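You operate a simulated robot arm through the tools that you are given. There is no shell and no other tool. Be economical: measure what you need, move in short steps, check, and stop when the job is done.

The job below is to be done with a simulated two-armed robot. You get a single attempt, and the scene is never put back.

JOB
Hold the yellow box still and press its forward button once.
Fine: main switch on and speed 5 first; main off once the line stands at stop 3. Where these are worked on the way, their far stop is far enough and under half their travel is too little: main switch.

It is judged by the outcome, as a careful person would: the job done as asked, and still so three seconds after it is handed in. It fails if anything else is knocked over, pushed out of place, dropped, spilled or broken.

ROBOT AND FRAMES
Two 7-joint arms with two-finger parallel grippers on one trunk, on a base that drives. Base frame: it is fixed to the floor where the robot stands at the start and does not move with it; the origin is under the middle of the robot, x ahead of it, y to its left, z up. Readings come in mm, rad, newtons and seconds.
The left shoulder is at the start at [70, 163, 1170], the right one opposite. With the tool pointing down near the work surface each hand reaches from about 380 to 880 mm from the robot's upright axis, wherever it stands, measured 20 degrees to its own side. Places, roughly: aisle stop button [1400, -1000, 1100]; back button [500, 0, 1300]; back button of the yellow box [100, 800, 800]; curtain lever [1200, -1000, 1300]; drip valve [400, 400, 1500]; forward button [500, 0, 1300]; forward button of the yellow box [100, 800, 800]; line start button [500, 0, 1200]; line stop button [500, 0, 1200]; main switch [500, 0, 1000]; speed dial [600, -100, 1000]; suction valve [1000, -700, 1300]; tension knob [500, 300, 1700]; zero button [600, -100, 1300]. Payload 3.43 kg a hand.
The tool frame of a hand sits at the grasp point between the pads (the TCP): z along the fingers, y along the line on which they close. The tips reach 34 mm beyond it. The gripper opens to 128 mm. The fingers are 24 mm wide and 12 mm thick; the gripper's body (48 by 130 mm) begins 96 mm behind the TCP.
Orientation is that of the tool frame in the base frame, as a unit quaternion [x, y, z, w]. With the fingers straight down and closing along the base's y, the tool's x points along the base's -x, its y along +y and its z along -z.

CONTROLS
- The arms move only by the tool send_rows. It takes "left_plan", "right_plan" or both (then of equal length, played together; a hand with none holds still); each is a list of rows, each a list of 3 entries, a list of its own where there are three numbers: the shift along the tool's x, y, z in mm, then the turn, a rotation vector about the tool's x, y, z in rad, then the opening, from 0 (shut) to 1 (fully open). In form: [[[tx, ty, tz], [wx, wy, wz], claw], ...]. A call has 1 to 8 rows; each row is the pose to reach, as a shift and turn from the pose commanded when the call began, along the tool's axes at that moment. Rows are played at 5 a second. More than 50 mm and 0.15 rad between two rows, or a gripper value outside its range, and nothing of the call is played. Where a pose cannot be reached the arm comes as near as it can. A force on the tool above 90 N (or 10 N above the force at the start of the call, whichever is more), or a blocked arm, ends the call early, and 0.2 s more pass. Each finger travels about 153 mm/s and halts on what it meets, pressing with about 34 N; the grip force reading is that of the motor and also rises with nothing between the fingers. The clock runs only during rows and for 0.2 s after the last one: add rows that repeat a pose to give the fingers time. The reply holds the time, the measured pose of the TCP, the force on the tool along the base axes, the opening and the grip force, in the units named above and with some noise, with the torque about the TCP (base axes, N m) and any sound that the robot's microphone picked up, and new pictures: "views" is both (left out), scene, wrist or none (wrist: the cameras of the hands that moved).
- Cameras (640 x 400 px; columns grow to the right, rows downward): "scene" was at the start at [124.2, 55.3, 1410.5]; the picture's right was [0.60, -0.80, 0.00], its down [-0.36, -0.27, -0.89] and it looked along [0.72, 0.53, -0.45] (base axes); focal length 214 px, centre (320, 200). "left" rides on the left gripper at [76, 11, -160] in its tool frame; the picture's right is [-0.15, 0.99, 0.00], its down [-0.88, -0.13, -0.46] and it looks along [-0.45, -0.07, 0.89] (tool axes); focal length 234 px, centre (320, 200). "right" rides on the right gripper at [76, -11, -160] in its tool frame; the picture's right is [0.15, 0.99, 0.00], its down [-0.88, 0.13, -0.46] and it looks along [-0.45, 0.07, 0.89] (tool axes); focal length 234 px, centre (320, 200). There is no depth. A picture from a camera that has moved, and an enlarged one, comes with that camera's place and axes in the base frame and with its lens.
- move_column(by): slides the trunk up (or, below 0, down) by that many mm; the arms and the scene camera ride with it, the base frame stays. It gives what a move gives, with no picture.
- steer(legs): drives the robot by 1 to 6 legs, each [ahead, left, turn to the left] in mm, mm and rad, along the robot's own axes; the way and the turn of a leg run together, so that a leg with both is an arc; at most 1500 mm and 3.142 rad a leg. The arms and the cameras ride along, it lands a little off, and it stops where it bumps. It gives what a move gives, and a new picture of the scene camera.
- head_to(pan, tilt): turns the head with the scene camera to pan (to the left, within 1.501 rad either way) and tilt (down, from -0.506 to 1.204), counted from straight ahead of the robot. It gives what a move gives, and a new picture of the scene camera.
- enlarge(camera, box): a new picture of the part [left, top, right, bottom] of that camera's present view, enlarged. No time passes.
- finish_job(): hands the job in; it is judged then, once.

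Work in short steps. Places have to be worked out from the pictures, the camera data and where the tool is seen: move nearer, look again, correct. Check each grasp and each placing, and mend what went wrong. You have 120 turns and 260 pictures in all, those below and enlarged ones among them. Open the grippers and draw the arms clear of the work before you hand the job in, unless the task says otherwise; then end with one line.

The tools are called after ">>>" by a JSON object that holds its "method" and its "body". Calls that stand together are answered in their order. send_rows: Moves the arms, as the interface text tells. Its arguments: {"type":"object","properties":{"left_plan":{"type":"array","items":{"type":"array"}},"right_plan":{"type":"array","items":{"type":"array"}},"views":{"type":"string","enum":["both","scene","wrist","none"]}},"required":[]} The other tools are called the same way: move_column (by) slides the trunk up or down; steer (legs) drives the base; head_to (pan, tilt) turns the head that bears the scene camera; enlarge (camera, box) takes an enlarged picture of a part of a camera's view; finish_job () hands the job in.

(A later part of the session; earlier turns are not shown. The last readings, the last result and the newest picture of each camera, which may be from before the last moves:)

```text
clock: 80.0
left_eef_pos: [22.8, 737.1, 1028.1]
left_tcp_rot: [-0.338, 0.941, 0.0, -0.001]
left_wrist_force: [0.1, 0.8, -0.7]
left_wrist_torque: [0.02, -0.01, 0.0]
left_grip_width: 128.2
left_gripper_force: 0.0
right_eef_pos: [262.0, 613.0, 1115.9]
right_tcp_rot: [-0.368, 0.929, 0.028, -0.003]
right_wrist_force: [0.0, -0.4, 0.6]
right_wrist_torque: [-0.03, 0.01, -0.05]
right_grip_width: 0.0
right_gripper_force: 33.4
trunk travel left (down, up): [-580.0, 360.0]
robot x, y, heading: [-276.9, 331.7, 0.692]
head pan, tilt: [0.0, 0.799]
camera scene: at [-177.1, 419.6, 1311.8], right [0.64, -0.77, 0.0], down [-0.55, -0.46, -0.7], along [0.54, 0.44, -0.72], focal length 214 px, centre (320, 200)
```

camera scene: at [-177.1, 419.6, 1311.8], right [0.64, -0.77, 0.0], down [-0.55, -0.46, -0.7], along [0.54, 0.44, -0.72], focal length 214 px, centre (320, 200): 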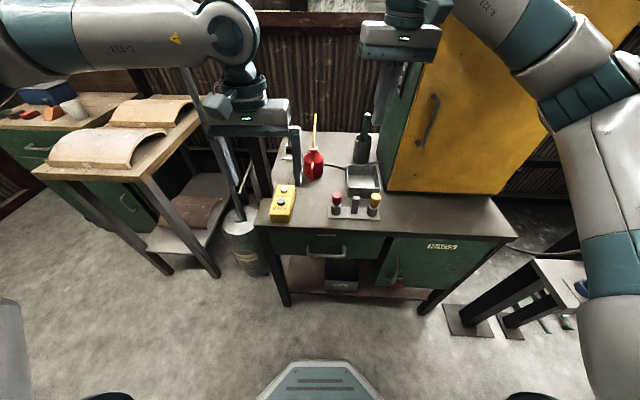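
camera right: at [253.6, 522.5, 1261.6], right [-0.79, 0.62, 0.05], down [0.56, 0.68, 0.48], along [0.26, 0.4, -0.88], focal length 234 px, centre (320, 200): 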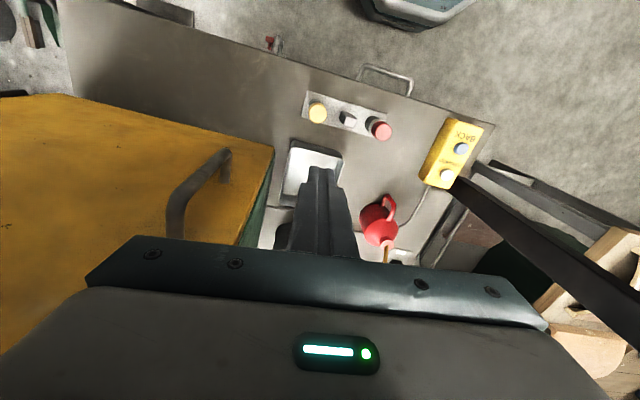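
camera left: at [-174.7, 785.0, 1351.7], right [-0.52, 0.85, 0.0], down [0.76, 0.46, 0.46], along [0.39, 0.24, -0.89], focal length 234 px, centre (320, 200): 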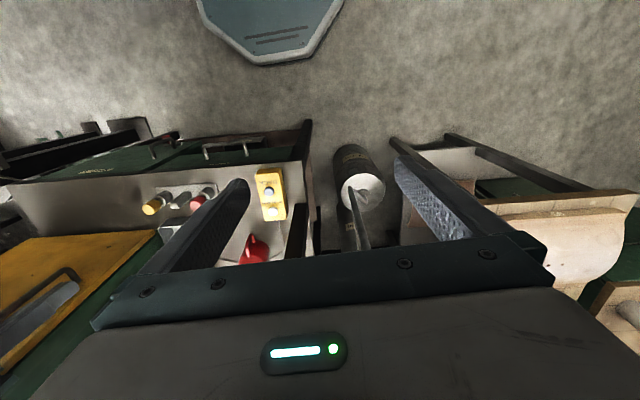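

Good. Now left hand: pitch it slightly (body leaning toward me) and go above the near end of the pendant at z≈900.

>>> {"method": "send_rows", "body": {"left_plan": [[[-15, 0, 30], [0, -0.1, 0.01], 1], [[-30, 0, 60], [0, -0.2, 0.02], 1], [[-45, 1, 90], [0, -0.3, 0.03], 1], [[-64, 3, 120], [0, -0.4, 0.04], 1], [[-64, 3, 120], [0, -0.4, 0.04], 1]], "views": "both"}}

```text
clock: 81.2
left_eef_pos: [63.5, 785.6, 912.2]
left_tcp_rot: [-0.313, 0.929, 0.067, 0.188]
left_wrist_force: [-0.7, -0.1, 0.7]
left_wrist_torque: [0.0, 0.0, -0.01]
left_grip_width: 127.8
left_gripper_force: 0.1
left hand out of reach, approached as far as the arm can: row 4, 5
right_eef_pos: [262.1, 613.4, 1115.8]
right_tcp_rot: [-0.369, 0.929, 0.029, -0.002]
right_wrist_force: [-0.1, -0.7, -0.1]
right_wrist_torque: [0.01, 0.0, 0.0]
right_grip_width: 0.3
right_gripper_force: 33.1
trunk travel left (down, up): [-580.0, 360.0]
robot x, y, heading: [-275.7, 336.5, 0.696]
head pan, tilt: [0.0, 0.799]
camera scene: at [-177.0, 419.2, 1311.9], right [0.64, -0.77, 0.0], down [-0.55, -0.46, -0.7], along [0.54, 0.44, -0.72], focal length 214 px, centre (320, 200)
camera left: at [-48.1, 713.9, 1029.0], right [-0.49, 0.87, 0.06], down [0.58, 0.28, 0.76], along [0.65, 0.41, -0.64], focal length 234 px, centre (320, 200)
```

scene: 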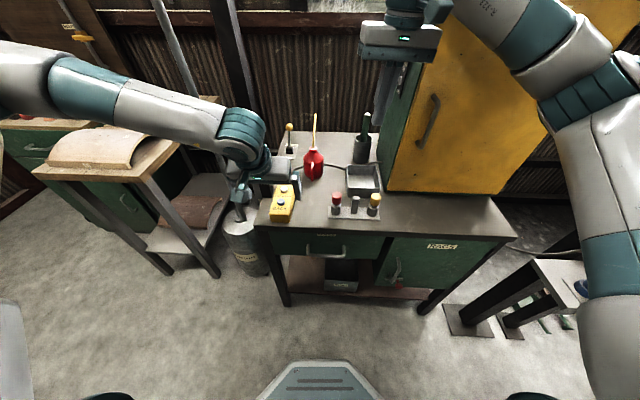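
left: 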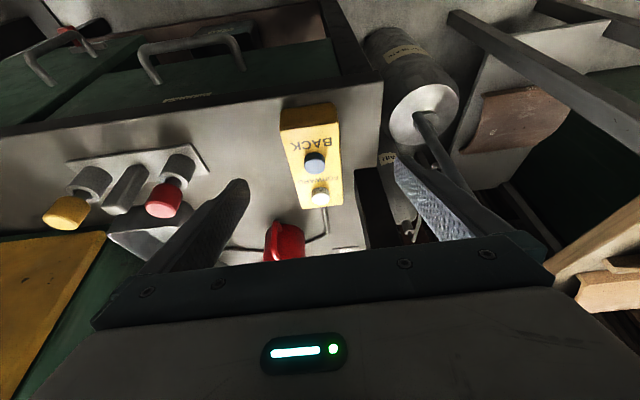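

Left reach is marginal there. Before re-shifting, I test the right hand's crossing reach with a −0.6 tilt (body leaning right), staying high.

>>> {"method": "send_rows", "body": {"right_plan": [[[-8, 38, 0], [-0.12, 0, 0.0], 0], [[-16, 76, 0], [-0.24, 0, 0.0], 0], [[-24, 114, 10], [-0.36, 0, 0.0], 0], [[-32, 152, 20], [-0.48, 0, 0.0], 0], [[-40, 190, 30], [-0.6, 0, 0.0], 0], [[-40, 220, 50], [-0.6, 0, 0.0], 0], [[-40, 240, 80], [-0.6, 0, 0.0], 0]], "views": "both"}}

```text
clock: 82.8
left_eef_pos: [64.9, 786.2, 910.7]
left_tcp_rot: [-0.313, 0.929, 0.066, 0.187]
left_wrist_force: [0.5, 0.0, -0.2]
left_wrist_torque: [-0.02, 0.01, -0.01]
left_grip_width: 128.0
left_gripper_force: 0.0
right_eef_pos: [125.8, 820.3, 1048.7]
right_tcp_rot: [-0.352, 0.879, 0.301, -0.112]
right_wrist_force: [0.0, 0.5, -0.3]
right_wrist_torque: [-0.01, 0.01, 0.04]
right_grip_width: 0.2
right_gripper_force: 32.2
trunk travel left (down, up): [-580.0, 360.0]
robot x, y, heading: [-277.3, 334.8, 0.692]
head pan, tilt: [0.0, 0.799]
camera scene: at [-176.6, 420.3, 1311.8], right [0.64, -0.77, 0.0], down [-0.55, -0.46, -0.7], along [0.54, 0.44, -0.72], focal length 214 px, centre (320, 200)
camera right: at [141.1, 689.6, 1166.5], right [-0.65, 0.46, 0.6], down [0.76, 0.47, 0.45], along [-0.07, 0.75, -0.66], focal length 234 px, centre (320, 200)
```

scene: 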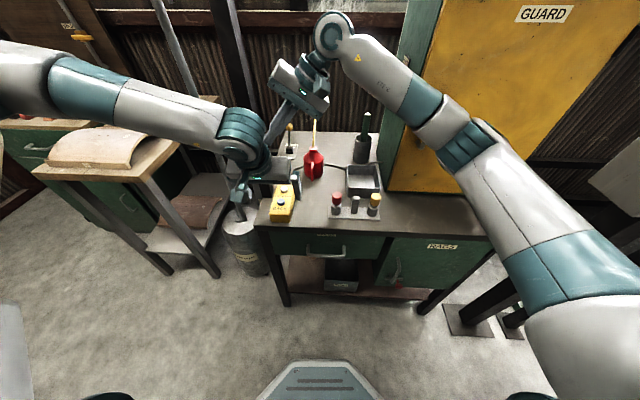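
right: 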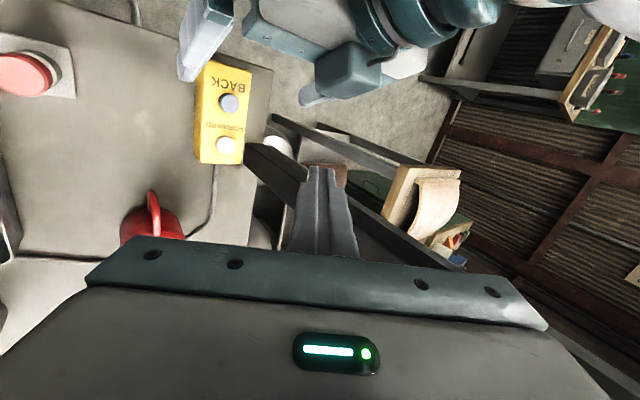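

Right hand crosses fine. I shift the base 60 mm right for left-hand margin, then re-place the left hand.

>>> {"method": "steer", "body": {"legs": [[0, -60, 0]]}}

>>> {"method": "send_rows", "body": {"left_plan": [[[0, 20, 0], [0, 0, 0], 1], [[0, 40, 0], [0, 0, 0], 1], [[0, 60, 0], [0, 0, 0], 1], [[0, 60, 0], [0, 0, 0], 1]], "views": "both"}}

```text
clock: 83.8
left_eef_pos: [102.8, 738.6, 912.1]
left_tcp_rot: [-0.313, 0.929, 0.067, 0.186]
left_wrist_force: [1.6, -0.3, -0.6]
left_wrist_torque: [0.03, 0.03, 0.04]
left_grip_width: 127.9
left_gripper_force: 0.1
right_eef_pos: [164.1, 771.2, 1047.4]
right_tcp_rot: [-0.352, 0.879, 0.301, -0.111]
right_wrist_force: [0.3, 0.9, -0.4]
right_wrist_torque: [0.01, 0.02, -0.03]
right_grip_width: 0.0
right_gripper_force: 33.2
trunk travel left (down, up): [-580.0, 360.0]
robot x, y, heading: [-241.5, 288.4, 0.693]
head pan, tilt: [0.0, 0.799]
camera scene: at [-137.9, 372.2, 1311.8], right [0.64, -0.77, 0.0], down [-0.55, -0.46, -0.7], along [0.54, 0.44, -0.72], focal length 214 px, centre (320, 200)
```

scene: 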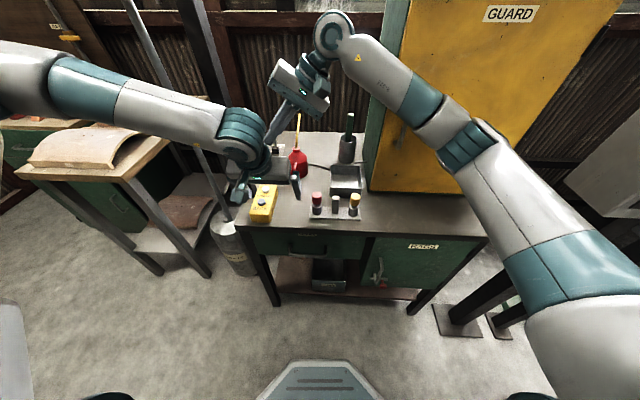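

```text
clock: 84.8
left_eef_pos: [66.2, 787.0, 911.0]
left_tcp_rot: [-0.314, 0.928, 0.066, 0.187]
left_wrist_force: [0.2, -1.3, 0.0]
left_wrist_torque: [0.03, 0.01, 0.03]
left_grip_width: 128.1
left_gripper_force: 0.3
right_eef_pos: [163.8, 771.9, 1048.3]
right_tcp_rot: [-0.352, 0.879, 0.301, -0.112]
right_wrist_force: [-0.7, 0.3, -0.6]
right_wrist_torque: [0.01, 0.01, -0.03]
right_grip_width: 0.0
right_gripper_force: 33.1
trunk travel left (down, up): [-580.0, 360.0]
robot x, y, heading: [-238.4, 286.1, 0.687]
head pan, tilt: [0.0, 0.799]
camera scene: at [-137.9, 372.8, 1311.8], right [0.64, -0.77, 0.0], down [-0.55, -0.46, -0.7], along [0.54, 0.44, -0.72], focal length 214 px, centre (320, 200)
camera left: at [-45.2, 714.9, 1029.2], right [-0.49, 0.87, 0.06], down [0.59, 0.28, 0.76], along [0.64, 0.41, -0.64], focal length 234 px, centre (320, 200)
```

scene: 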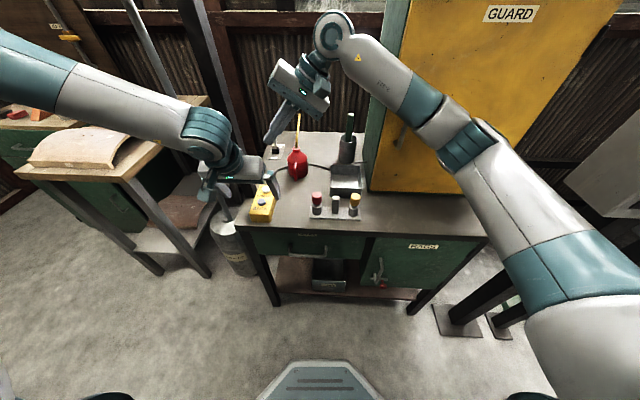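
left: 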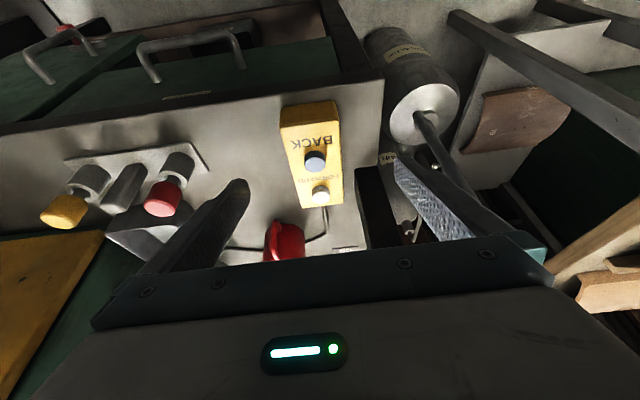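

Positions agree: BACK ≈[93,801], FORWARD ≈[139,834]. I shift 5 mm right and descend 55 mm around the box, then look.

>>> {"method": "send_rows", "body": {"left_plan": [[[0, -5, 0], [0, 0, 0], 1], [[11, -5, 26], [0, 0, 0], 1], [[21, -5, 51], [0, 0, 0], 1], [[21, -5, 51], [0, 0, 0], 1]], "views": "both"}}

>>> {"method": "enlarge", "body": {"camera": "scene", "box": [190, 130, 310, 240]}}

```text
clock: 85.8
left_eef_pos: [69.1, 783.4, 856.5]
left_tcp_rot: [-0.313, 0.929, 0.067, 0.188]
left_wrist_force: [-0.6, 0.1, -0.2]
left_wrist_torque: [0.0, 0.0, -0.01]
left_grip_width: 128.0
left_gripper_force: 0.0
right_eef_pos: [163.4, 771.7, 1049.0]
right_tcp_rot: [-0.352, 0.879, 0.301, -0.112]
right_wrist_force: [0.3, 0.7, 0.1]
right_wrist_torque: [-0.02, 0.02, 0.02]
right_grip_width: 0.0
right_gripper_force: 33.2
trunk travel left (down, up): [-580.0, 360.0]
robot x, y, heading: [-239.6, 291.0, 0.693]
head pan, tilt: [0.0, 0.799]
camera scene: at [-138.5, 372.0, 1311.9], right [0.64, -0.77, 0.0], down [-0.55, -0.46, -0.7], along [0.54, 0.44, -0.72], focal length 214 px, centre (320, 200)
camera left: at [-42.7, 711.3, 974.3], right [-0.49, 0.87, 0.06], down [0.58, 0.28, 0.76], along [0.64, 0.41, -0.64], focal length 234 px, centre (320, 200)
```

scene: 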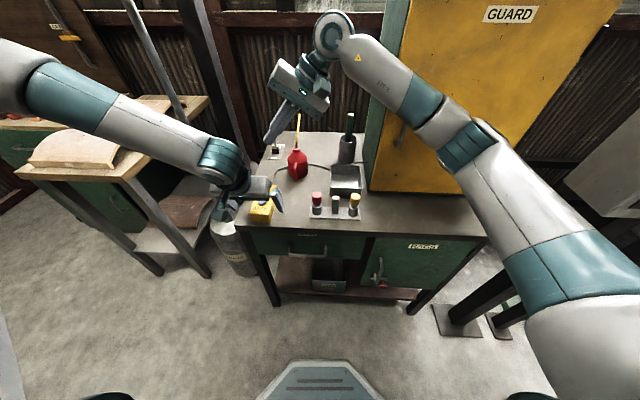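
left: 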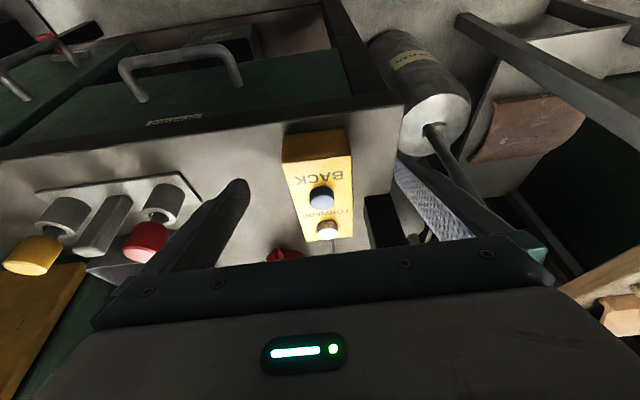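

```text
3.64 times, centred on (250, 185) of scene
camera zoom: at [-138.5, 372.0, 1311.9], right [0.64, -0.77, 0.0], down [-0.55, -0.46, -0.7], along [0.54, 0.44, -0.72], focal length 780 px, centre (574, 254)
```

zoom: 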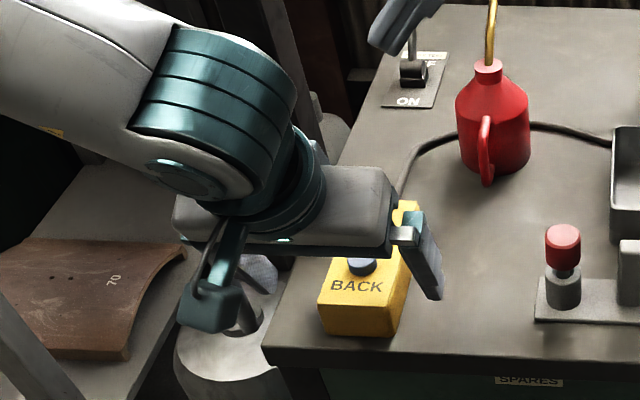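

Aligned (lateral error ~1 mm). Descend 28 mm more and close gently on the box.

>>> {"method": "send_rows", "body": {"left_plan": [[[5, 0, 13], [0, 0, 0], 1], [[11, 0, 26], [0, 0, 0], 1], [[11, 0, 26], [0, 0, 0], 0.8], [[11, 0, 26], [0, 0, 0], 0.6], [[11, 0, 26], [0, 0, 0], 0.5], [[11, 0, 26], [0, 0, 0], 0.45], [[11, 0, 26], [0, 0, 0], 0.45]], "views": "both"}}

```text
clock: 87.4
left_eef_pos: [69.9, 784.4, 827.6]
left_tcp_rot: [-0.313, 0.929, 0.066, 0.186]
left_wrist_force: [0.0, -1.2, 1.1]
left_wrist_torque: [-0.03, -0.06, -0.04]
left_grip_width: 61.2
left_gripper_force: 34.4
right_eef_pos: [164.0, 772.1, 1048.1]
right_tcp_rot: [-0.352, 0.879, 0.301, -0.111]
right_wrist_force: [-0.3, 0.0, -1.5]
right_wrist_torque: [-0.02, -0.01, 0.04]
right_grip_width: 0.2
right_gripper_force: 32.9
trunk travel left (down, up): [-580.0, 360.0]
robot x, y, heading: [-238.7, 287.6, 0.692]
head pan, tilt: [0.0, 0.799]
camera scene: at [-138.4, 372.9, 1311.8], right [0.64, -0.77, 0.0], down [-0.55, -0.46, -0.7], along [0.54, 0.44, -0.72], focal length 214 px, centre (320, 200)
camera left: at [-42.5, 711.5, 945.3], right [-0.49, 0.87, 0.06], down [0.59, 0.28, 0.76], along [0.64, 0.41, -0.64], focal length 234 px, centre (320, 200)
```

scene: 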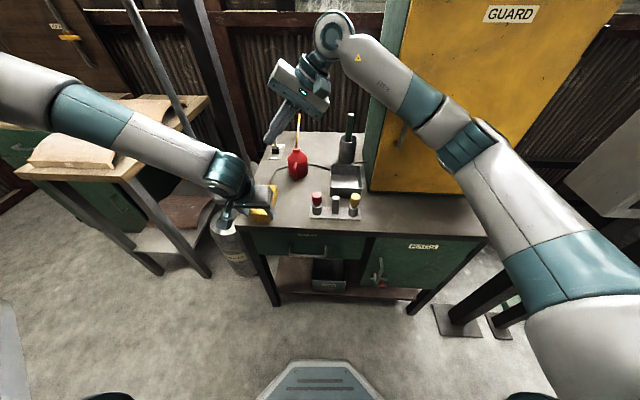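
left: 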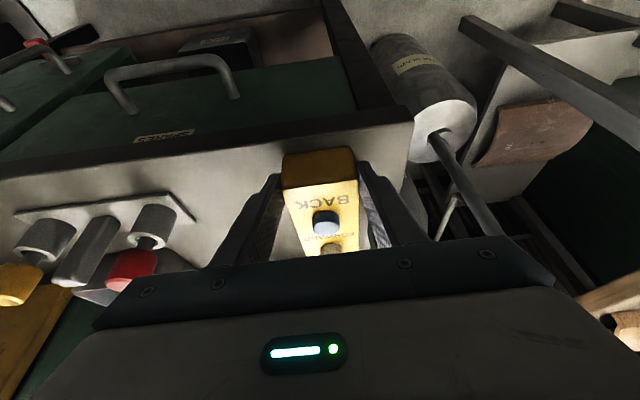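

Box gripped at 61 mm. Now the right closed fingertips go to 35 mm above the FORWARD button.

>>> {"method": "send_rows", "body": {"right_plan": [[[-6, -12, 37], [0, 0, 0], 0], [[-12, -24, 75], [0, 0, 0], 0], [[-18, -36, 112], [0, 0, 0], 0], [[-25, -48, 150], [0, 0, 0], 0], [[-25, -48, 150], [0, 0, 0], 0]], "views": "both"}}

>>> {"method": "enlarge", "body": {"camera": "scene", "box": [190, 120, 330, 240]}}

```text
clock: 88.6
left_eef_pos: [69.7, 783.4, 827.3]
left_tcp_rot: [-0.314, 0.929, 0.066, 0.187]
left_wrist_force: [0.1, -1.1, 0.2]
left_wrist_torque: [-0.06, -0.01, 0.0]
left_grip_width: 61.2
left_gripper_force: 34.5
right_eef_pos: [146.1, 831.4, 899.8]
right_tcp_rot: [-0.351, 0.88, 0.3, -0.112]
right_wrist_force: [0.0, -0.2, -0.4]
right_wrist_torque: [-0.02, -0.03, 0.01]
right_grip_width: 0.0
right_gripper_force: 33.1
trunk travel left (down, up): [-580.0, 360.0]
robot x, y, heading: [-240.1, 287.9, 0.688]
head pan, tilt: [0.0, 0.799]
camera scene: at [-138.3, 372.7, 1311.8], right [0.64, -0.77, 0.0], down [-0.55, -0.46, -0.7], along [0.54, 0.44, -0.72], focal length 214 px, centre (320, 200)
camera right: at [162.3, 700.7, 1018.7], right [-0.65, 0.46, 0.6], down [0.75, 0.47, 0.46], along [-0.07, 0.75, -0.66], focal length 234 px, centre (320, 200)
```

scene: 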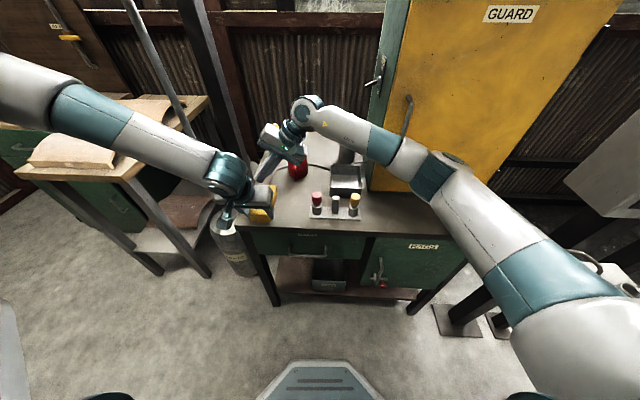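
right: 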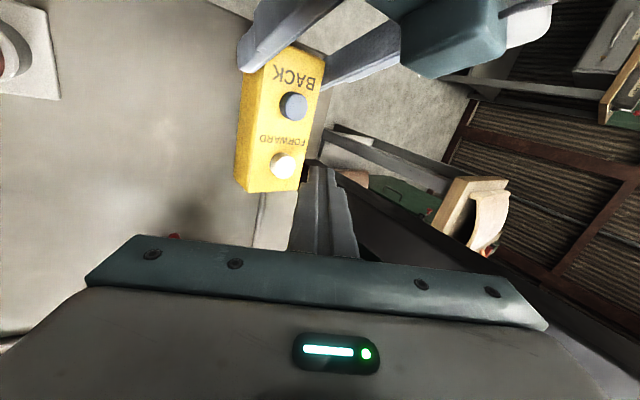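

```text
3.33 times, centred on (260, 180) of scene
camera zoom: at [-138.3, 372.7, 1311.8], right [0.64, -0.77, 0.0], down [-0.55, -0.46, -0.7], along [0.54, 0.44, -0.72], focal length 715 px, centre (520, 267)
```

zoom: 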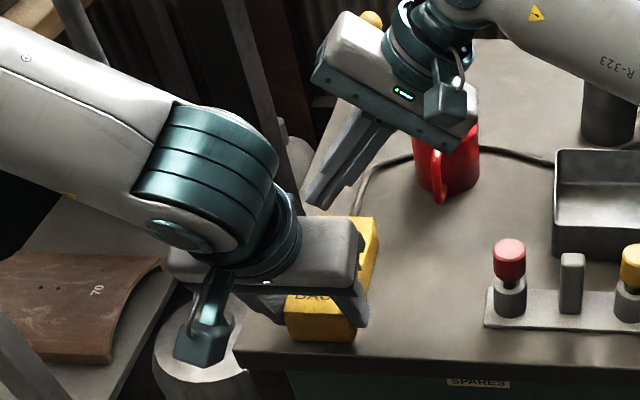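

FORWARD refined to ≈[143,842,828]. I shift 4 mm and descend 24 mm, just above the button.

>>> {"method": "send_rows", "body": {"right_plan": [[[-4, -8, 9], [0, 0, 0], 0], [[-4, -15.6, 18.3], [0, 0, 0], 0], [[-4, -15.6, 18.3], [0, 0, 0], 0]], "views": "wrist"}}

>>> {"method": "enlarge", "body": {"camera": "right", "box": [220, 60, 420, 260]}}

>>> {"method": "head_to", "body": {"pan": -1.0, "tilt": 0.2}}

```text
clock: 89.4
left_eef_pos: [68.3, 784.0, 827.1]
left_tcp_rot: [-0.314, 0.929, 0.066, 0.187]
left_wrist_force: [-0.1, 0.0, -0.3]
left_wrist_torque: [-0.04, -0.02, -0.05]
left_grip_width: 61.5
left_gripper_force: 34.0
right_eef_pos: [149.9, 833.9, 877.6]
right_tcp_rot: [-0.352, 0.879, 0.302, -0.112]
right_wrist_force: [0.3, 0.2, 0.9]
right_wrist_torque: [-0.01, -0.01, -0.02]
right_grip_width: 0.0
right_gripper_force: 32.7
trunk travel left (down, up): [-580.0, 360.0]
robot x, y, heading: [-236.6, 287.5, 0.689]
head pan, tilt: [0.0, 0.799]
camera right: at [166.4, 702.9, 995.1], right [-0.65, 0.46, 0.6], down [0.75, 0.47, 0.45], along [-0.07, 0.75, -0.66], focal length 234 px, centre (320, 200)
```

right: 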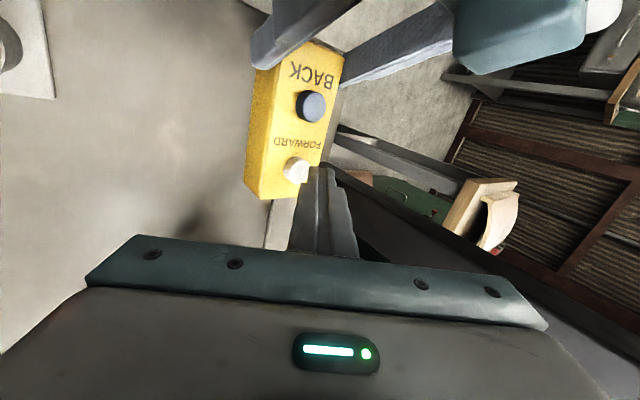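

```text
2.00 times, centred on (320, 160) of right
camera zoom: at [166.4, 702.9, 995.1], right [-0.65, 0.46, 0.6], down [0.75, 0.47, 0.45], along [-0.07, 0.75, -0.66], focal length 468 px, centre (320, 280)
```

zoom: 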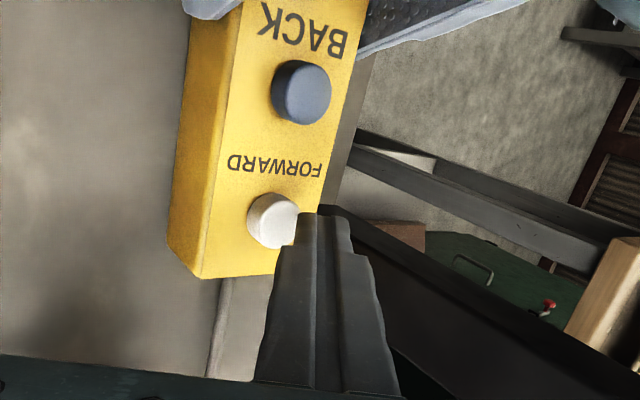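

```text
clock: 90.6
left_eef_pos: [69.0, 782.8, 826.5]
left_tcp_rot: [-0.313, 0.929, 0.067, 0.187]
left_wrist_force: [-0.3, -0.3, -0.7]
left_wrist_torque: [-0.07, -0.04, -0.06]
left_grip_width: 61.3
left_gripper_force: 34.0
right_eef_pos: [149.9, 833.6, 874.9]
right_tcp_rot: [-0.352, 0.879, 0.301, -0.111]
right_wrist_force: [-0.1, -0.1, 0.1]
right_wrist_torque: [0.04, 0.01, 0.01]
right_grip_width: 0.2
right_gripper_force: 32.9
trunk travel left (down, up): [-580.0, 360.0]
robot x, y, heading: [-237.9, 289.0, 0.696]
head pan, tilt: [-1.0, 0.201]
camera scene: at [-111.7, 293.2, 1365.4], right [-0.3, -0.95, 0.0], down [-0.19, 0.06, -0.98], along [0.93, -0.3, -0.2], focal length 214 px, centre (320, 200)
```

scene: 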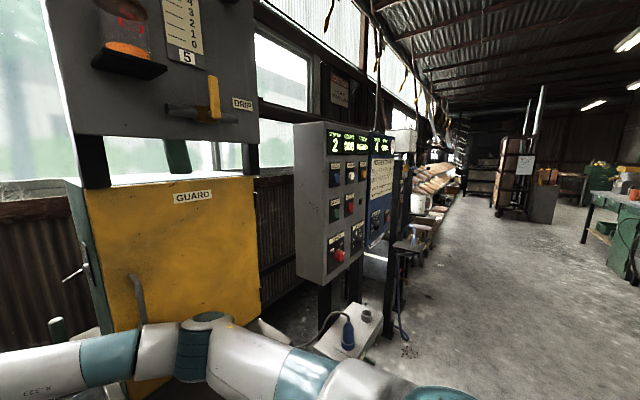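

The display is visible (stop 2). I shift ~5 mm to center on the button and descend 9 mm, checking force.

>>> {"method": "send_rows", "body": {"right_plan": [[[-4, -4, -3], [0, 0, 0], 0], [[-4, -7.6, 1.8], [0, 0, 0], 0], [[-4, -9.5, 4.1], [0, 0, 0], 0]], "views": "wrist"}}

>>> {"method": "enlarge", "body": {"camera": "right", "box": [220, 60, 420, 260]}}

```text
clock: 91.4
left_eef_pos: [69.1, 783.2, 828.5]
left_tcp_rot: [-0.313, 0.929, 0.067, 0.186]
left_wrist_force: [0.1, 0.2, 0.2]
left_wrist_torque: [-0.09, -0.01, -0.05]
left_grip_width: 61.6
left_gripper_force: 34.2
right_eef_pos: [158.2, 831.8, 867.1]
right_tcp_rot: [-0.352, 0.879, 0.301, -0.112]
right_wrist_force: [-0.6, -1.0, 0.8]
right_wrist_torque: [-0.01, -0.02, 0.04]
right_grip_width: 0.0
right_gripper_force: 33.0
trunk travel left (down, up): [-580.0, 360.0]
robot x, y, heading: [-239.1, 287.7, 0.691]
head pan, tilt: [-1.0, 0.201]
camera right: at [173.6, 701.4, 985.9], right [-0.65, 0.46, 0.6], down [0.75, 0.47, 0.45], along [-0.07, 0.75, -0.66], focal length 234 px, centre (320, 200)
```

right: 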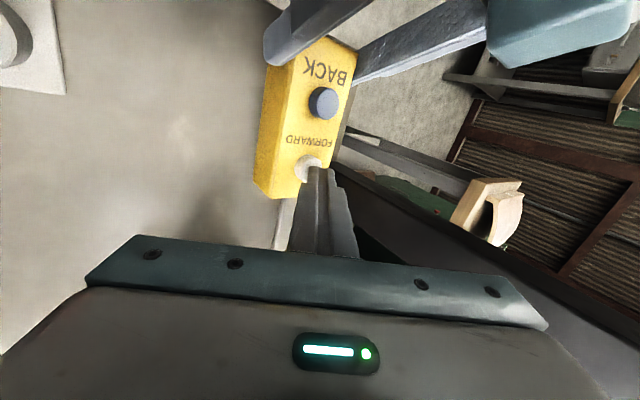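

```text
2.00 times, centred on (320, 160) of right
camera zoom: at [173.6, 701.4, 985.9], right [-0.65, 0.46, 0.6], down [0.75, 0.47, 0.45], along [-0.07, 0.75, -0.66], focal length 468 px, centre (320, 280)
```

zoom: 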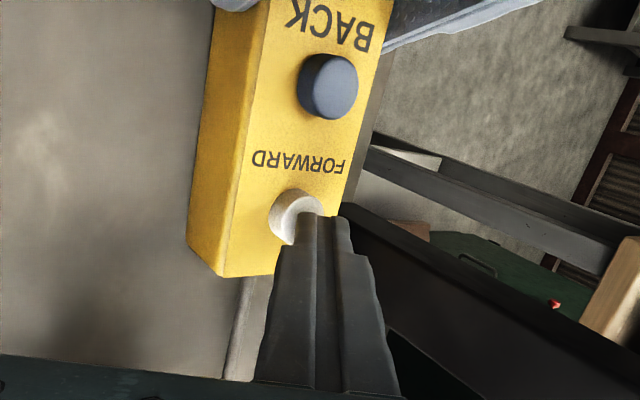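

No contact yet; the tip overlaps the button. I press downward in small steps.

>>> {"method": "send_rows", "body": {"right_plan": [[[0, -1.8, 2.4], [0, 0, 0], 0], [[0, -3.6, 4.8], [0, 0, 0], 0]], "views": "scene"}}

```text
clock: 92.0
left_eef_pos: [68.1, 783.4, 827.5]
left_tcp_rot: [-0.313, 0.929, 0.067, 0.186]
left_wrist_force: [1.9, 0.5, -1.8]
left_wrist_torque: [-0.09, 0.08, -0.06]
left_grip_width: 61.3
left_gripper_force: 34.4
right_eef_pos: [156.9, 831.9, 861.6]
right_tcp_rot: [-0.352, 0.879, 0.303, -0.112]
right_wrist_force: [-1.3, 1.5, 6.6]
right_wrist_torque: [0.04, 0.17, 0.01]
right_grip_width: 0.0
right_gripper_force: 33.4
trunk travel left (down, up): [-580.0, 360.0]
robot x, y, heading: [-237.2, 291.2, 0.689]
head pan, tilt: [-1.0, 0.201]
heard: click
camera scene: at [-111.8, 293.0, 1365.6], right [-0.3, -0.95, 0.0], down [-0.19, 0.06, -0.98], along [0.93, -0.3, -0.2], focal length 214 px, centre (320, 200)
```

scene: 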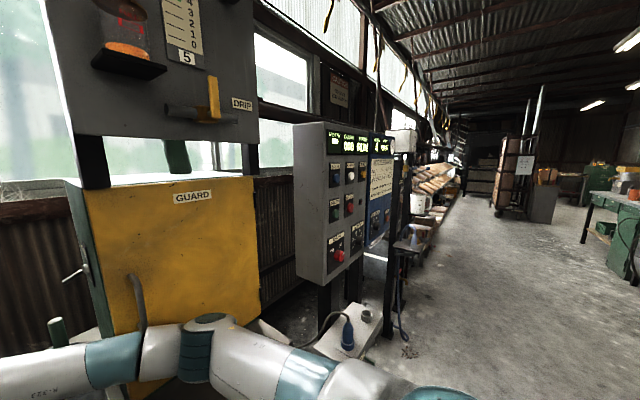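

Click heard at 6.6 N — the button was pressed. I lift the finger straight up and check the display.

>>> {"method": "send_rows", "body": {"right_plan": [[[0, 6, -8], [0, 0, 0], 0], [[0, 18, -24], [0, 0, 0], 0], [[0, 36, -48], [0, 0, 0], 0]], "views": "none"}}

>>> {"method": "enlarge", "body": {"camera": "scene", "box": [290, 110, 410, 270]}}

```text
clock: 92.8
left_eef_pos: [68.5, 782.9, 828.0]
left_tcp_rot: [-0.314, 0.928, 0.067, 0.188]
left_wrist_force: [-0.3, -0.5, 0.8]
left_wrist_torque: [-0.12, 0.1, -0.04]
left_grip_width: 61.4
left_gripper_force: 34.1
right_eef_pos: [155.7, 828.0, 922.0]
right_tcp_rot: [-0.352, 0.879, 0.3, -0.112]
right_wrist_force: [-1.1, 0.0, -0.9]
right_wrist_torque: [-0.03, 0.0, -0.02]
right_grip_width: 0.1
right_gripper_force: 33.4
trunk travel left (down, up): [-580.0, 360.0]
robot x, y, heading: [-243.7, 289.1, 0.696]
head pan, tilt: [-1.0, 0.201]
```

```text
2.50 times, centred on (350, 190) of scene
camera zoom: at [-112.3, 293.1, 1365.5], right [-0.3, -0.95, 0.0], down [-0.19, 0.06, -0.98], along [0.93, -0.3, -0.2], focal length 536 px, centre (245, 225)
```

zoom: 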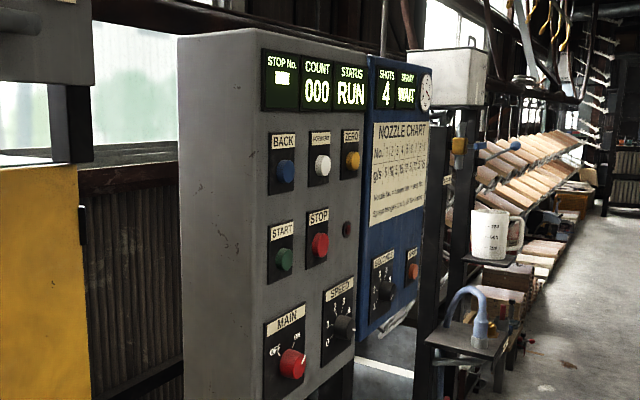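

Status RUN. Holding is done; I release the box, lift both hands clear.

>>> {"method": "send_rows", "body": {"left_plan": [[[0, 0, 0], [0, 0, 0], 0.7], [[0, 0, 0], [0, 0, 0], 1], [[0, 0, 0], [0, 0, 0], 1], [[-11, 0, -26], [0, 0, 0], 1], [[-27, 0, -65], [0, 0, 0], 1], [[-43, 0, -104], [0, 0, 0], 1], [[-60, 0, -143], [0, 0, 0], 1]], "right_plan": [[[0, 0, -30], [0, 0, 0], 0], [[0, -10, -70], [0, 0, 0], 0], [[0, -40, -100], [0, 0, 0], 0], [[0, -70, -120], [0, 0, 0], 0], [[0, -100, -150], [0, 0, 0], 0], [[0, -100, -190], [0, 0, 0], 0], [[0, -100, -190], [0, 0, 0], 0]], "views": "scene"}}

>>> {"method": "enlarge", "body": {"camera": "scene", "box": [290, 110, 410, 200]}}

```text
clock: 94.6
left_eef_pos: [52.3, 783.0, 993.7]
left_tcp_rot: [-0.319, 0.926, 0.067, 0.192]
left_wrist_force: [0.6, -0.3, 0.1]
left_wrist_torque: [0.05, 0.11, 0.08]
left_grip_width: 128.0
left_gripper_force: 0.1
right_eef_pos: [237.2, 696.1, 1001.3]
right_tcp_rot: [-0.391, 0.867, 0.285, -0.123]
right_wrist_force: [-0.4, -0.4, -0.5]
right_wrist_torque: [-0.02, -0.02, 0.01]
right_grip_width: 0.1
right_gripper_force: 32.8
trunk travel left (down, up): [-580.0, 360.0]
robot x, y, heading: [-243.0, 289.2, 0.703]
head pan, tilt: [-1.0, 0.201]
stopped in row 7 (left hand): the arm was blocked; the commanded pose is now the measured one
camera scene: at [-127.5, 290.5, 1369.0], right [-0.29, -0.96, -0.01], down [-0.18, 0.06, -0.98], along [0.94, -0.28, -0.19], focal length 214 px, centre (320, 200)
```

scene: 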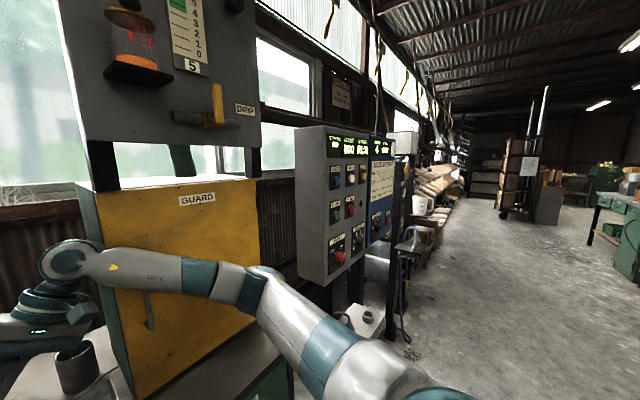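

```text
4.44 times, centred on (350, 155) of scene
camera zoom: at [-127.5, 290.5, 1369.0], right [-0.29, -0.96, -0.01], down [-0.18, 0.06, -0.98], along [0.94, -0.28, -0.19], focal length 953 px, centre (187, 400)
```

zoom: 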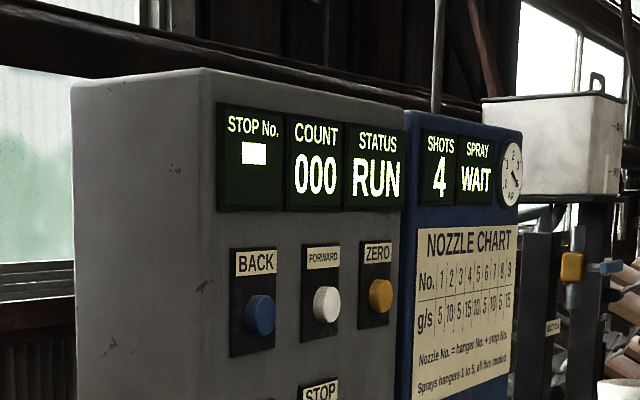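

The left arm reported blocked and the trunk seems slightly strained; I look at the hands right away.

>>> {"method": "head_to", "body": {"pan": 0.1, "tilt": 0.6}}

>>> {"method": "head_to", "body": {"pan": 0.7, "tilt": 0.6}}

```text
clock: 96.0
left_eef_pos: [50.7, 785.4, 989.6]
left_tcp_rot: [-0.319, 0.926, 0.064, 0.194]
left_wrist_force: [-0.9, -0.7, -0.4]
left_wrist_torque: [0.01, -0.03, 0.0]
left_grip_width: 128.2
left_gripper_force: 0.0
right_eef_pos: [239.2, 698.4, 1000.0]
right_tcp_rot: [-0.386, 0.869, 0.284, -0.119]
right_wrist_force: [0.0, -0.6, 0.0]
right_wrist_torque: [0.03, 0.02, 0.03]
right_grip_width: 0.2
right_gripper_force: 32.9
trunk travel left (down, up): [-580.0, 360.0]
robot x, y, heading: [-239.8, 289.1, 0.701]
head pan, tilt: [0.099, 0.6]
camera scene: at [-159.1, 385.8, 1330.0], right [0.72, -0.7, 0.01], down [-0.38, -0.41, -0.83], along [0.58, 0.59, -0.56], focal length 214 px, centre (320, 200)
```

scene: 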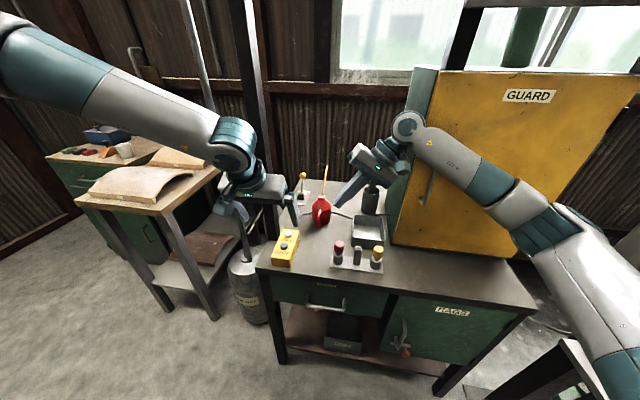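

```text
clock: 97.0
left_eef_pos: [51.9, 786.3, 990.1]
left_tcp_rot: [-0.318, 0.926, 0.063, 0.194]
left_wrist_force: [0.2, -0.5, -0.2]
left_wrist_torque: [-0.01, 0.04, 0.03]
left_grip_width: 127.9
left_gripper_force: 0.1
right_eef_pos: [239.0, 697.6, 1001.5]
right_tcp_rot: [-0.387, 0.869, 0.284, -0.12]
right_wrist_force: [0.2, 0.2, -0.2]
right_wrist_torque: [-0.01, -0.03, -0.01]
right_grip_width: 0.0
right_gripper_force: 33.2
trunk travel left (down, up): [-580.0, 360.0]
robot x, y, heading: [-237.4, 286.3, 0.701]
head pan, tilt: [0.7, 0.6]
camera scene: at [-205.7, 409.3, 1329.2], right [0.99, -0.17, 0.01], down [-0.08, -0.56, -0.83], along [0.15, 0.81, -0.56], focal length 214 px, centre (320, 200)
```

scene: 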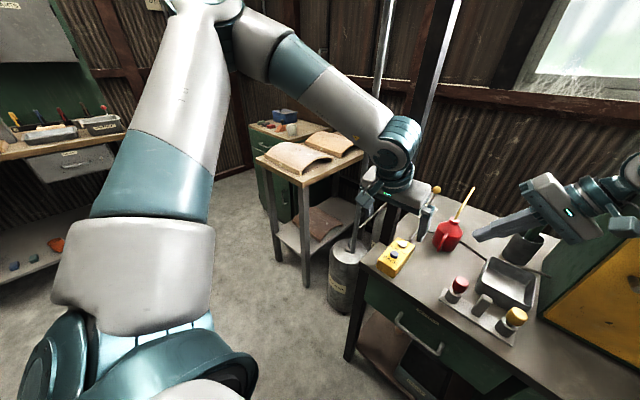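

Right wrist is close against the guard cabinet's side; I ease it left and back toward me.

>>> {"method": "send_rows", "body": {"right_plan": [[[0, 25, 0], [0, 0, 0], 0], [[25, 40, 0], [0, 0, 0], 0], [[60, 40, 0], [0, 0, 0], 0], [[100, 40, 0], [0, 0, 0], 0]], "views": "none"}}

>>> {"method": "head_to", "body": {"pan": -0.1, "tilt": 0.5}}

```text
clock: 98.0
left_eef_pos: [65.5, 784.6, 985.8]
left_tcp_rot: [-0.317, 0.928, 0.065, 0.186]
left_wrist_force: [0.5, 0.0, 1.2]
left_wrist_torque: [-0.03, 0.03, 0.0]
left_grip_width: 128.2
left_gripper_force: 0.1
right_eef_pos: [170.9, 644.2, 1019.8]
right_tcp_rot: [-0.375, 0.872, 0.289, -0.125]
right_wrist_force: [-0.5, -0.2, -0.6]
right_wrist_torque: [0.01, 0.0, 0.01]
right_grip_width: 0.0
right_gripper_force: 32.9
trunk travel left (down, up): [-580.0, 360.0]
robot x, y, heading: [-239.7, 285.5, 0.698]
head pan, tilt: [0.7, 0.6]
```

```text
clock: 99.1
left_eef_pos: [64.2, 783.8, 986.8]
left_tcp_rot: [-0.317, 0.928, 0.066, 0.187]
left_wrist_force: [-0.2, -0.9, 0.5]
left_wrist_torque: [0.02, -0.01, -0.02]
left_grip_width: 128.2
left_gripper_force: 0.1
right_eef_pos: [169.1, 644.6, 1020.8]
right_tcp_rot: [-0.375, 0.872, 0.288, -0.125]
right_wrist_force: [0.0, -0.7, -0.2]
right_wrist_torque: [0.0, -0.02, 0.01]
right_grip_width: 0.0
right_gripper_force: 33.0
trunk travel left (down, up): [-580.0, 360.0]
robot x, y, heading: [-244.6, 285.5, 0.698]
head pan, tilt: [-0.099, 0.499]
camera scene: at [-127.6, 372.2, 1337.8], right [0.57, -0.82, 0.0], down [-0.4, -0.27, -0.88], along [0.72, 0.5, -0.48], focal length 214 px, centre (320, 200)
```

scene: 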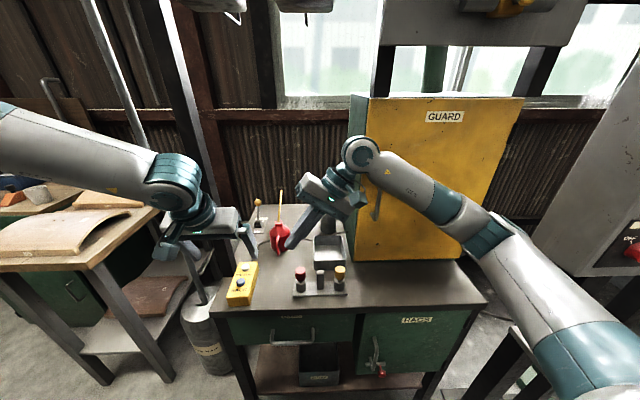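

Free again. I back straight out 450 mm and check the display.

>>> {"method": "steer", "body": {"legs": [[-450, 0, 0]]}}

>>> {"method": "head_to", "body": {"pan": -0.5, "tilt": 0.2}}

>>> {"method": "enlarge", "body": {"camera": "scene", "box": [200, 80, 440, 280]}}

```text
clock: 101.8
left_eef_pos: [-278.1, 494.9, 986.3]
left_tcp_rot: [-0.316, 0.928, 0.066, 0.187]
left_wrist_force: [-0.3, 0.0, -0.7]
left_wrist_torque: [0.02, -0.02, 0.03]
left_grip_width: 128.2
left_gripper_force: 0.0
right_eef_pos: [-173.2, 354.1, 1020.7]
right_tcp_rot: [-0.373, 0.873, 0.288, -0.124]
right_wrist_force: [-0.2, -0.9, 0.6]
right_wrist_torque: [0.04, 0.01, 0.01]
right_grip_width: 0.1
right_gripper_force: 32.7
trunk travel left (down, up): [-580.0, 360.0]
robot x, y, heading: [-586.9, 0.6, 0.691]
head pan, tilt: [-0.099, 0.499]
camera scene: at [-471.3, 83.3, 1337.8], right [0.56, -0.83, 0.0], down [-0.4, -0.27, -0.88], along [0.73, 0.49, -0.48], focal length 214 px, centre (320, 200)
```

scene: 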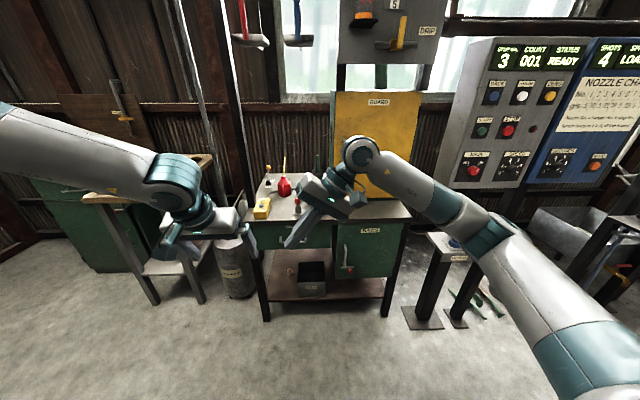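

```text
clock: 102.7
left_eef_pos: [-278.6, 494.4, 985.6]
left_tcp_rot: [-0.316, 0.928, 0.066, 0.186]
left_wrist_force: [0.4, -0.4, 0.4]
left_wrist_torque: [-0.01, 0.01, -0.02]
left_grip_width: 128.3
left_gripper_force: 0.1
right_eef_pos: [-172.7, 354.9, 1021.8]
right_tcp_rot: [-0.374, 0.873, 0.288, -0.124]
right_wrist_force: [-0.4, 0.1, 0.2]
right_wrist_torque: [0.01, -0.01, 0.0]
right_grip_width: 0.1
right_gripper_force: 33.2
trunk travel left (down, up): [-580.0, 360.0]
robot x, y, heading: [-584.1, 2.1, 0.696]
head pan, tilt: [-0.499, 0.201]
camera scene: at [-454.8, 50.9, 1365.4], right [0.2, -0.98, 0.0], down [-0.2, -0.04, -0.98], along [0.96, 0.19, -0.2], focal length 214 px, centre (320, 200)
```

scene: 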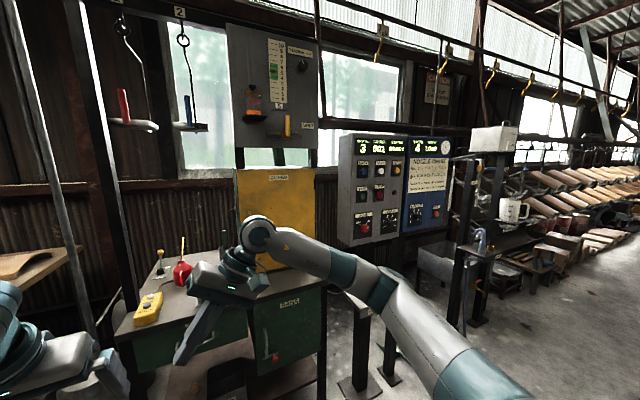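

```text
2.00 times, centred on (320, 180) of scene
camera zoom: at [-454.8, 50.9, 1365.4], right [0.2, -0.98, 0.0], down [-0.2, -0.04, -0.98], along [0.96, 0.19, -0.2], focal length 429 px, centre (320, 240)
```

zoom: 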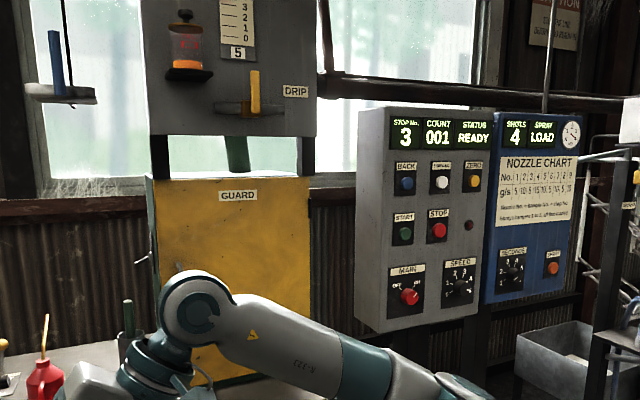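

Stop No. 3, COUNT 001, READY — line stands at stop 3. Now MAIN off: drive back to the panel spot, trunk to the earlier height.

>>> {"method": "steer", "body": {"legs": [[-60, 0, 0.01], [0, -677, 0]]}}

>>> {"method": "move_column", "body": {"by": -100}}

>>> {"method": "send_rows", "body": {"left_plan": [[[25, 20, 0], [0, 0, 0], 1], [[50, 40, 0], [0, 0, 0], 1], [[75, 60, 0], [0, 0, 0], 1], [[100, 80, 0], [0, 0, 0], 1], [[120, 100, 0], [0, 0, 0], 1]], "right_plan": [[[0, 0, 0], [0.12, 0, 0], 0.3], [[0, 0, 0], [0.24, 0, 0], 0.3], [[0, 0, 0], [0.36, 0, 0], 0.5], [[0, 0, 0], [0.48, 0, 0], 0.5], [[0, 0, 0], [0.6, 0, 0], 0.5]], "views": "none"}}

```text
clock: 107.0
left_eef_pos: [109.0, -55.8, 987.3]
left_tcp_rot: [-0.316, 0.928, 0.067, 0.188]
left_wrist_force: [-0.5, -0.1, 0.4]
left_wrist_torque: [0.0, 0.0, 0.01]
left_grip_width: 128.1
left_gripper_force: 0.2
right_eef_pos: [213.8, -194.8, 1020.7]
right_tcp_rot: [-0.376, 0.872, 0.288, -0.125]
right_wrist_force: [0.4, 0.4, -0.2]
right_wrist_torque: [0.0, 0.0, 0.01]
right_grip_width: 0.1
right_gripper_force: 32.8
trunk travel left (down, up): [-580.0, 360.0]
robot x, y, heading: [-194.4, -551.6, 0.698]
head pan, tilt: [-0.499, 0.201]
camera scene: at [-66.1, -500.0, 1365.5], right [0.2, -0.98, 0.0], down [-0.2, -0.04, -0.98], along [0.96, 0.19, -0.2], focal length 214 px, centre (320, 200)
```

scene: 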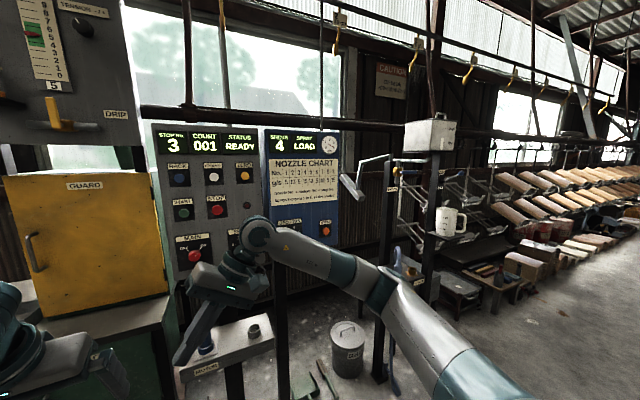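

```text
clock: 108.3
left_eef_pos: [109.6, -55.0, 886.1]
left_tcp_rot: [-0.318, 0.927, 0.066, 0.187]
left_wrist_force: [-1.1, -1.1, -0.2]
left_wrist_torque: [-0.02, 0.0, 0.01]
left_grip_width: 128.0
left_gripper_force: 0.1
right_eef_pos: [214.1, -195.9, 920.3]
right_tcp_rot: [-0.375, 0.873, 0.288, -0.123]
right_wrist_force: [0.3, 0.3, 0.1]
right_wrist_torque: [-0.04, -0.05, 0.04]
right_grip_width: 0.0
right_gripper_force: 32.6
trunk travel left (down, up): [-480.0, 460.0]
robot x, y, heading: [-196.2, -552.5, 0.7]
head pan, tilt: [-0.499, 0.201]
```

```text
clock: 109.5
left_eef_pos: [-28.8, -32.2, 841.9]
left_tcp_rot: [-0.317, 0.928, 0.065, 0.187]
left_wrist_force: [0.3, 0.3, 0.1]
left_wrist_torque: [-0.01, -0.02, 0.0]
left_grip_width: 128.2
left_gripper_force: 0.1
left hand out of reach, approached as far as the arm can: row 5
right_eef_pos: [213.0, -193.8, 920.5]
right_tcp_rot: [-0.396, 0.918, 0.016, -0.007]
right_wrist_force: [-0.5, 1.1, 0.1]
right_wrist_torque: [-0.02, -0.03, -0.02]
right_grip_width: 63.8
right_gripper_force: 0.0
trunk travel left (down, up): [-480.0, 460.0]
robot x, y, heading: [-198.4, -551.8, 0.702]
head pan, tilt: [-0.499, 0.201]
```

Now pitch the right hand forward again while raising and advancing it.

>>> {"method": "send_rows", "body": {"right_plan": [[[-20, 0, -16], [0, -0.145, 0], 0.6], [[-40, 0, -32], [0, -0.29, 0], 0.6], [[-60, 0, -48], [0, -0.435, 0], 0.6], [[-80, 0, -64], [0, -0.58, 0], 0.6], [[-100, 0, -80], [0, -0.725, 0], 0.6], [[-120, 0, -95], [0, -0.87, 0], 0.6], [[-140, 0, -110], [0, -1.015, 0], 0.6], [[-155, 0, -124], [0, -1.16, 0], 0.6]], "views": "none"}}

>>> {"method": "send_rows", "body": {"right_plan": [[[0, 0, 0], [0, -0.137, 0], 0.6], [[0, 0, 0], [0, -0.274, 0], 0.6], [[0, 0, 0], [0, -0.411, 0], 0.6], [[0, 0, 0], [0, -0.411, 0], 0.6]], "views": "wrist"}}

```text
clock: 111.3
left_eef_pos: [-26.7, -33.0, 842.0]
left_tcp_rot: [-0.318, 0.928, 0.066, 0.185]
left_wrist_force: [0.7, 0.4, -1.1]
left_wrist_torque: [-0.02, -0.02, 0.01]
left_grip_width: 127.8
left_gripper_force: 0.1
right_eef_pos: [323.9, -86.4, 1043.3]
right_tcp_rot: [-0.321, 0.772, 0.232, 0.497]
right_wrist_force: [-0.3, 0.3, -0.7]
right_wrist_torque: [-0.01, -0.04, -0.02]
right_grip_width: 76.8
right_gripper_force: 0.2
trunk travel left (down, up): [-480.0, 460.0]
robot x, y, heading: [-194.1, -553.6, 0.701]
head pan, tilt: [-0.499, 0.201]
```

```text
clock: 112.3
left_eef_pos: [-25.7, -33.5, 841.4]
left_tcp_rot: [-0.317, 0.928, 0.066, 0.184]
left_wrist_force: [0.2, -0.5, -0.1]
left_wrist_torque: [-0.01, -0.01, 0.0]
left_grip_width: 128.0
left_gripper_force: 0.0
right_eef_pos: [327.1, -87.4, 1042.9]
right_tcp_rot: [-0.267, 0.655, 0.292, 0.643]
right_wrist_force: [-0.3, 0.7, -0.1]
right_wrist_torque: [0.0, -0.02, 0.01]
right_grip_width: 76.6
right_gripper_force: 0.0
trunk travel left (down, up): [-480.0, 460.0]
robot x, y, heading: [-198.3, -548.0, 0.695]
head pan, tilt: [-0.499, 0.201]
camera right: at [222.5, -208.2, 967.0], right [-0.72, 0.68, -0.11], down [-0.38, -0.26, 0.89], along [0.58, 0.68, 0.45], focal length 234 px, centre (320, 200)
```

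right: 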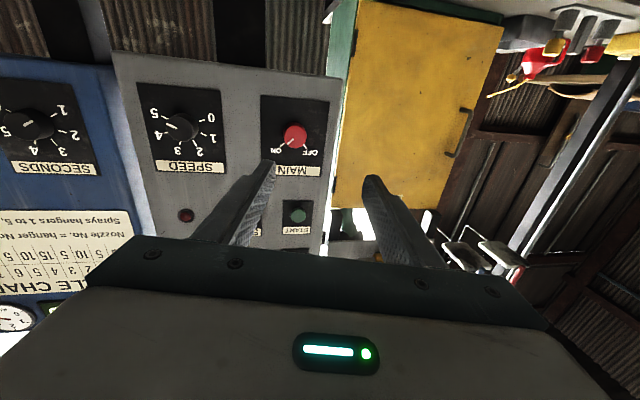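

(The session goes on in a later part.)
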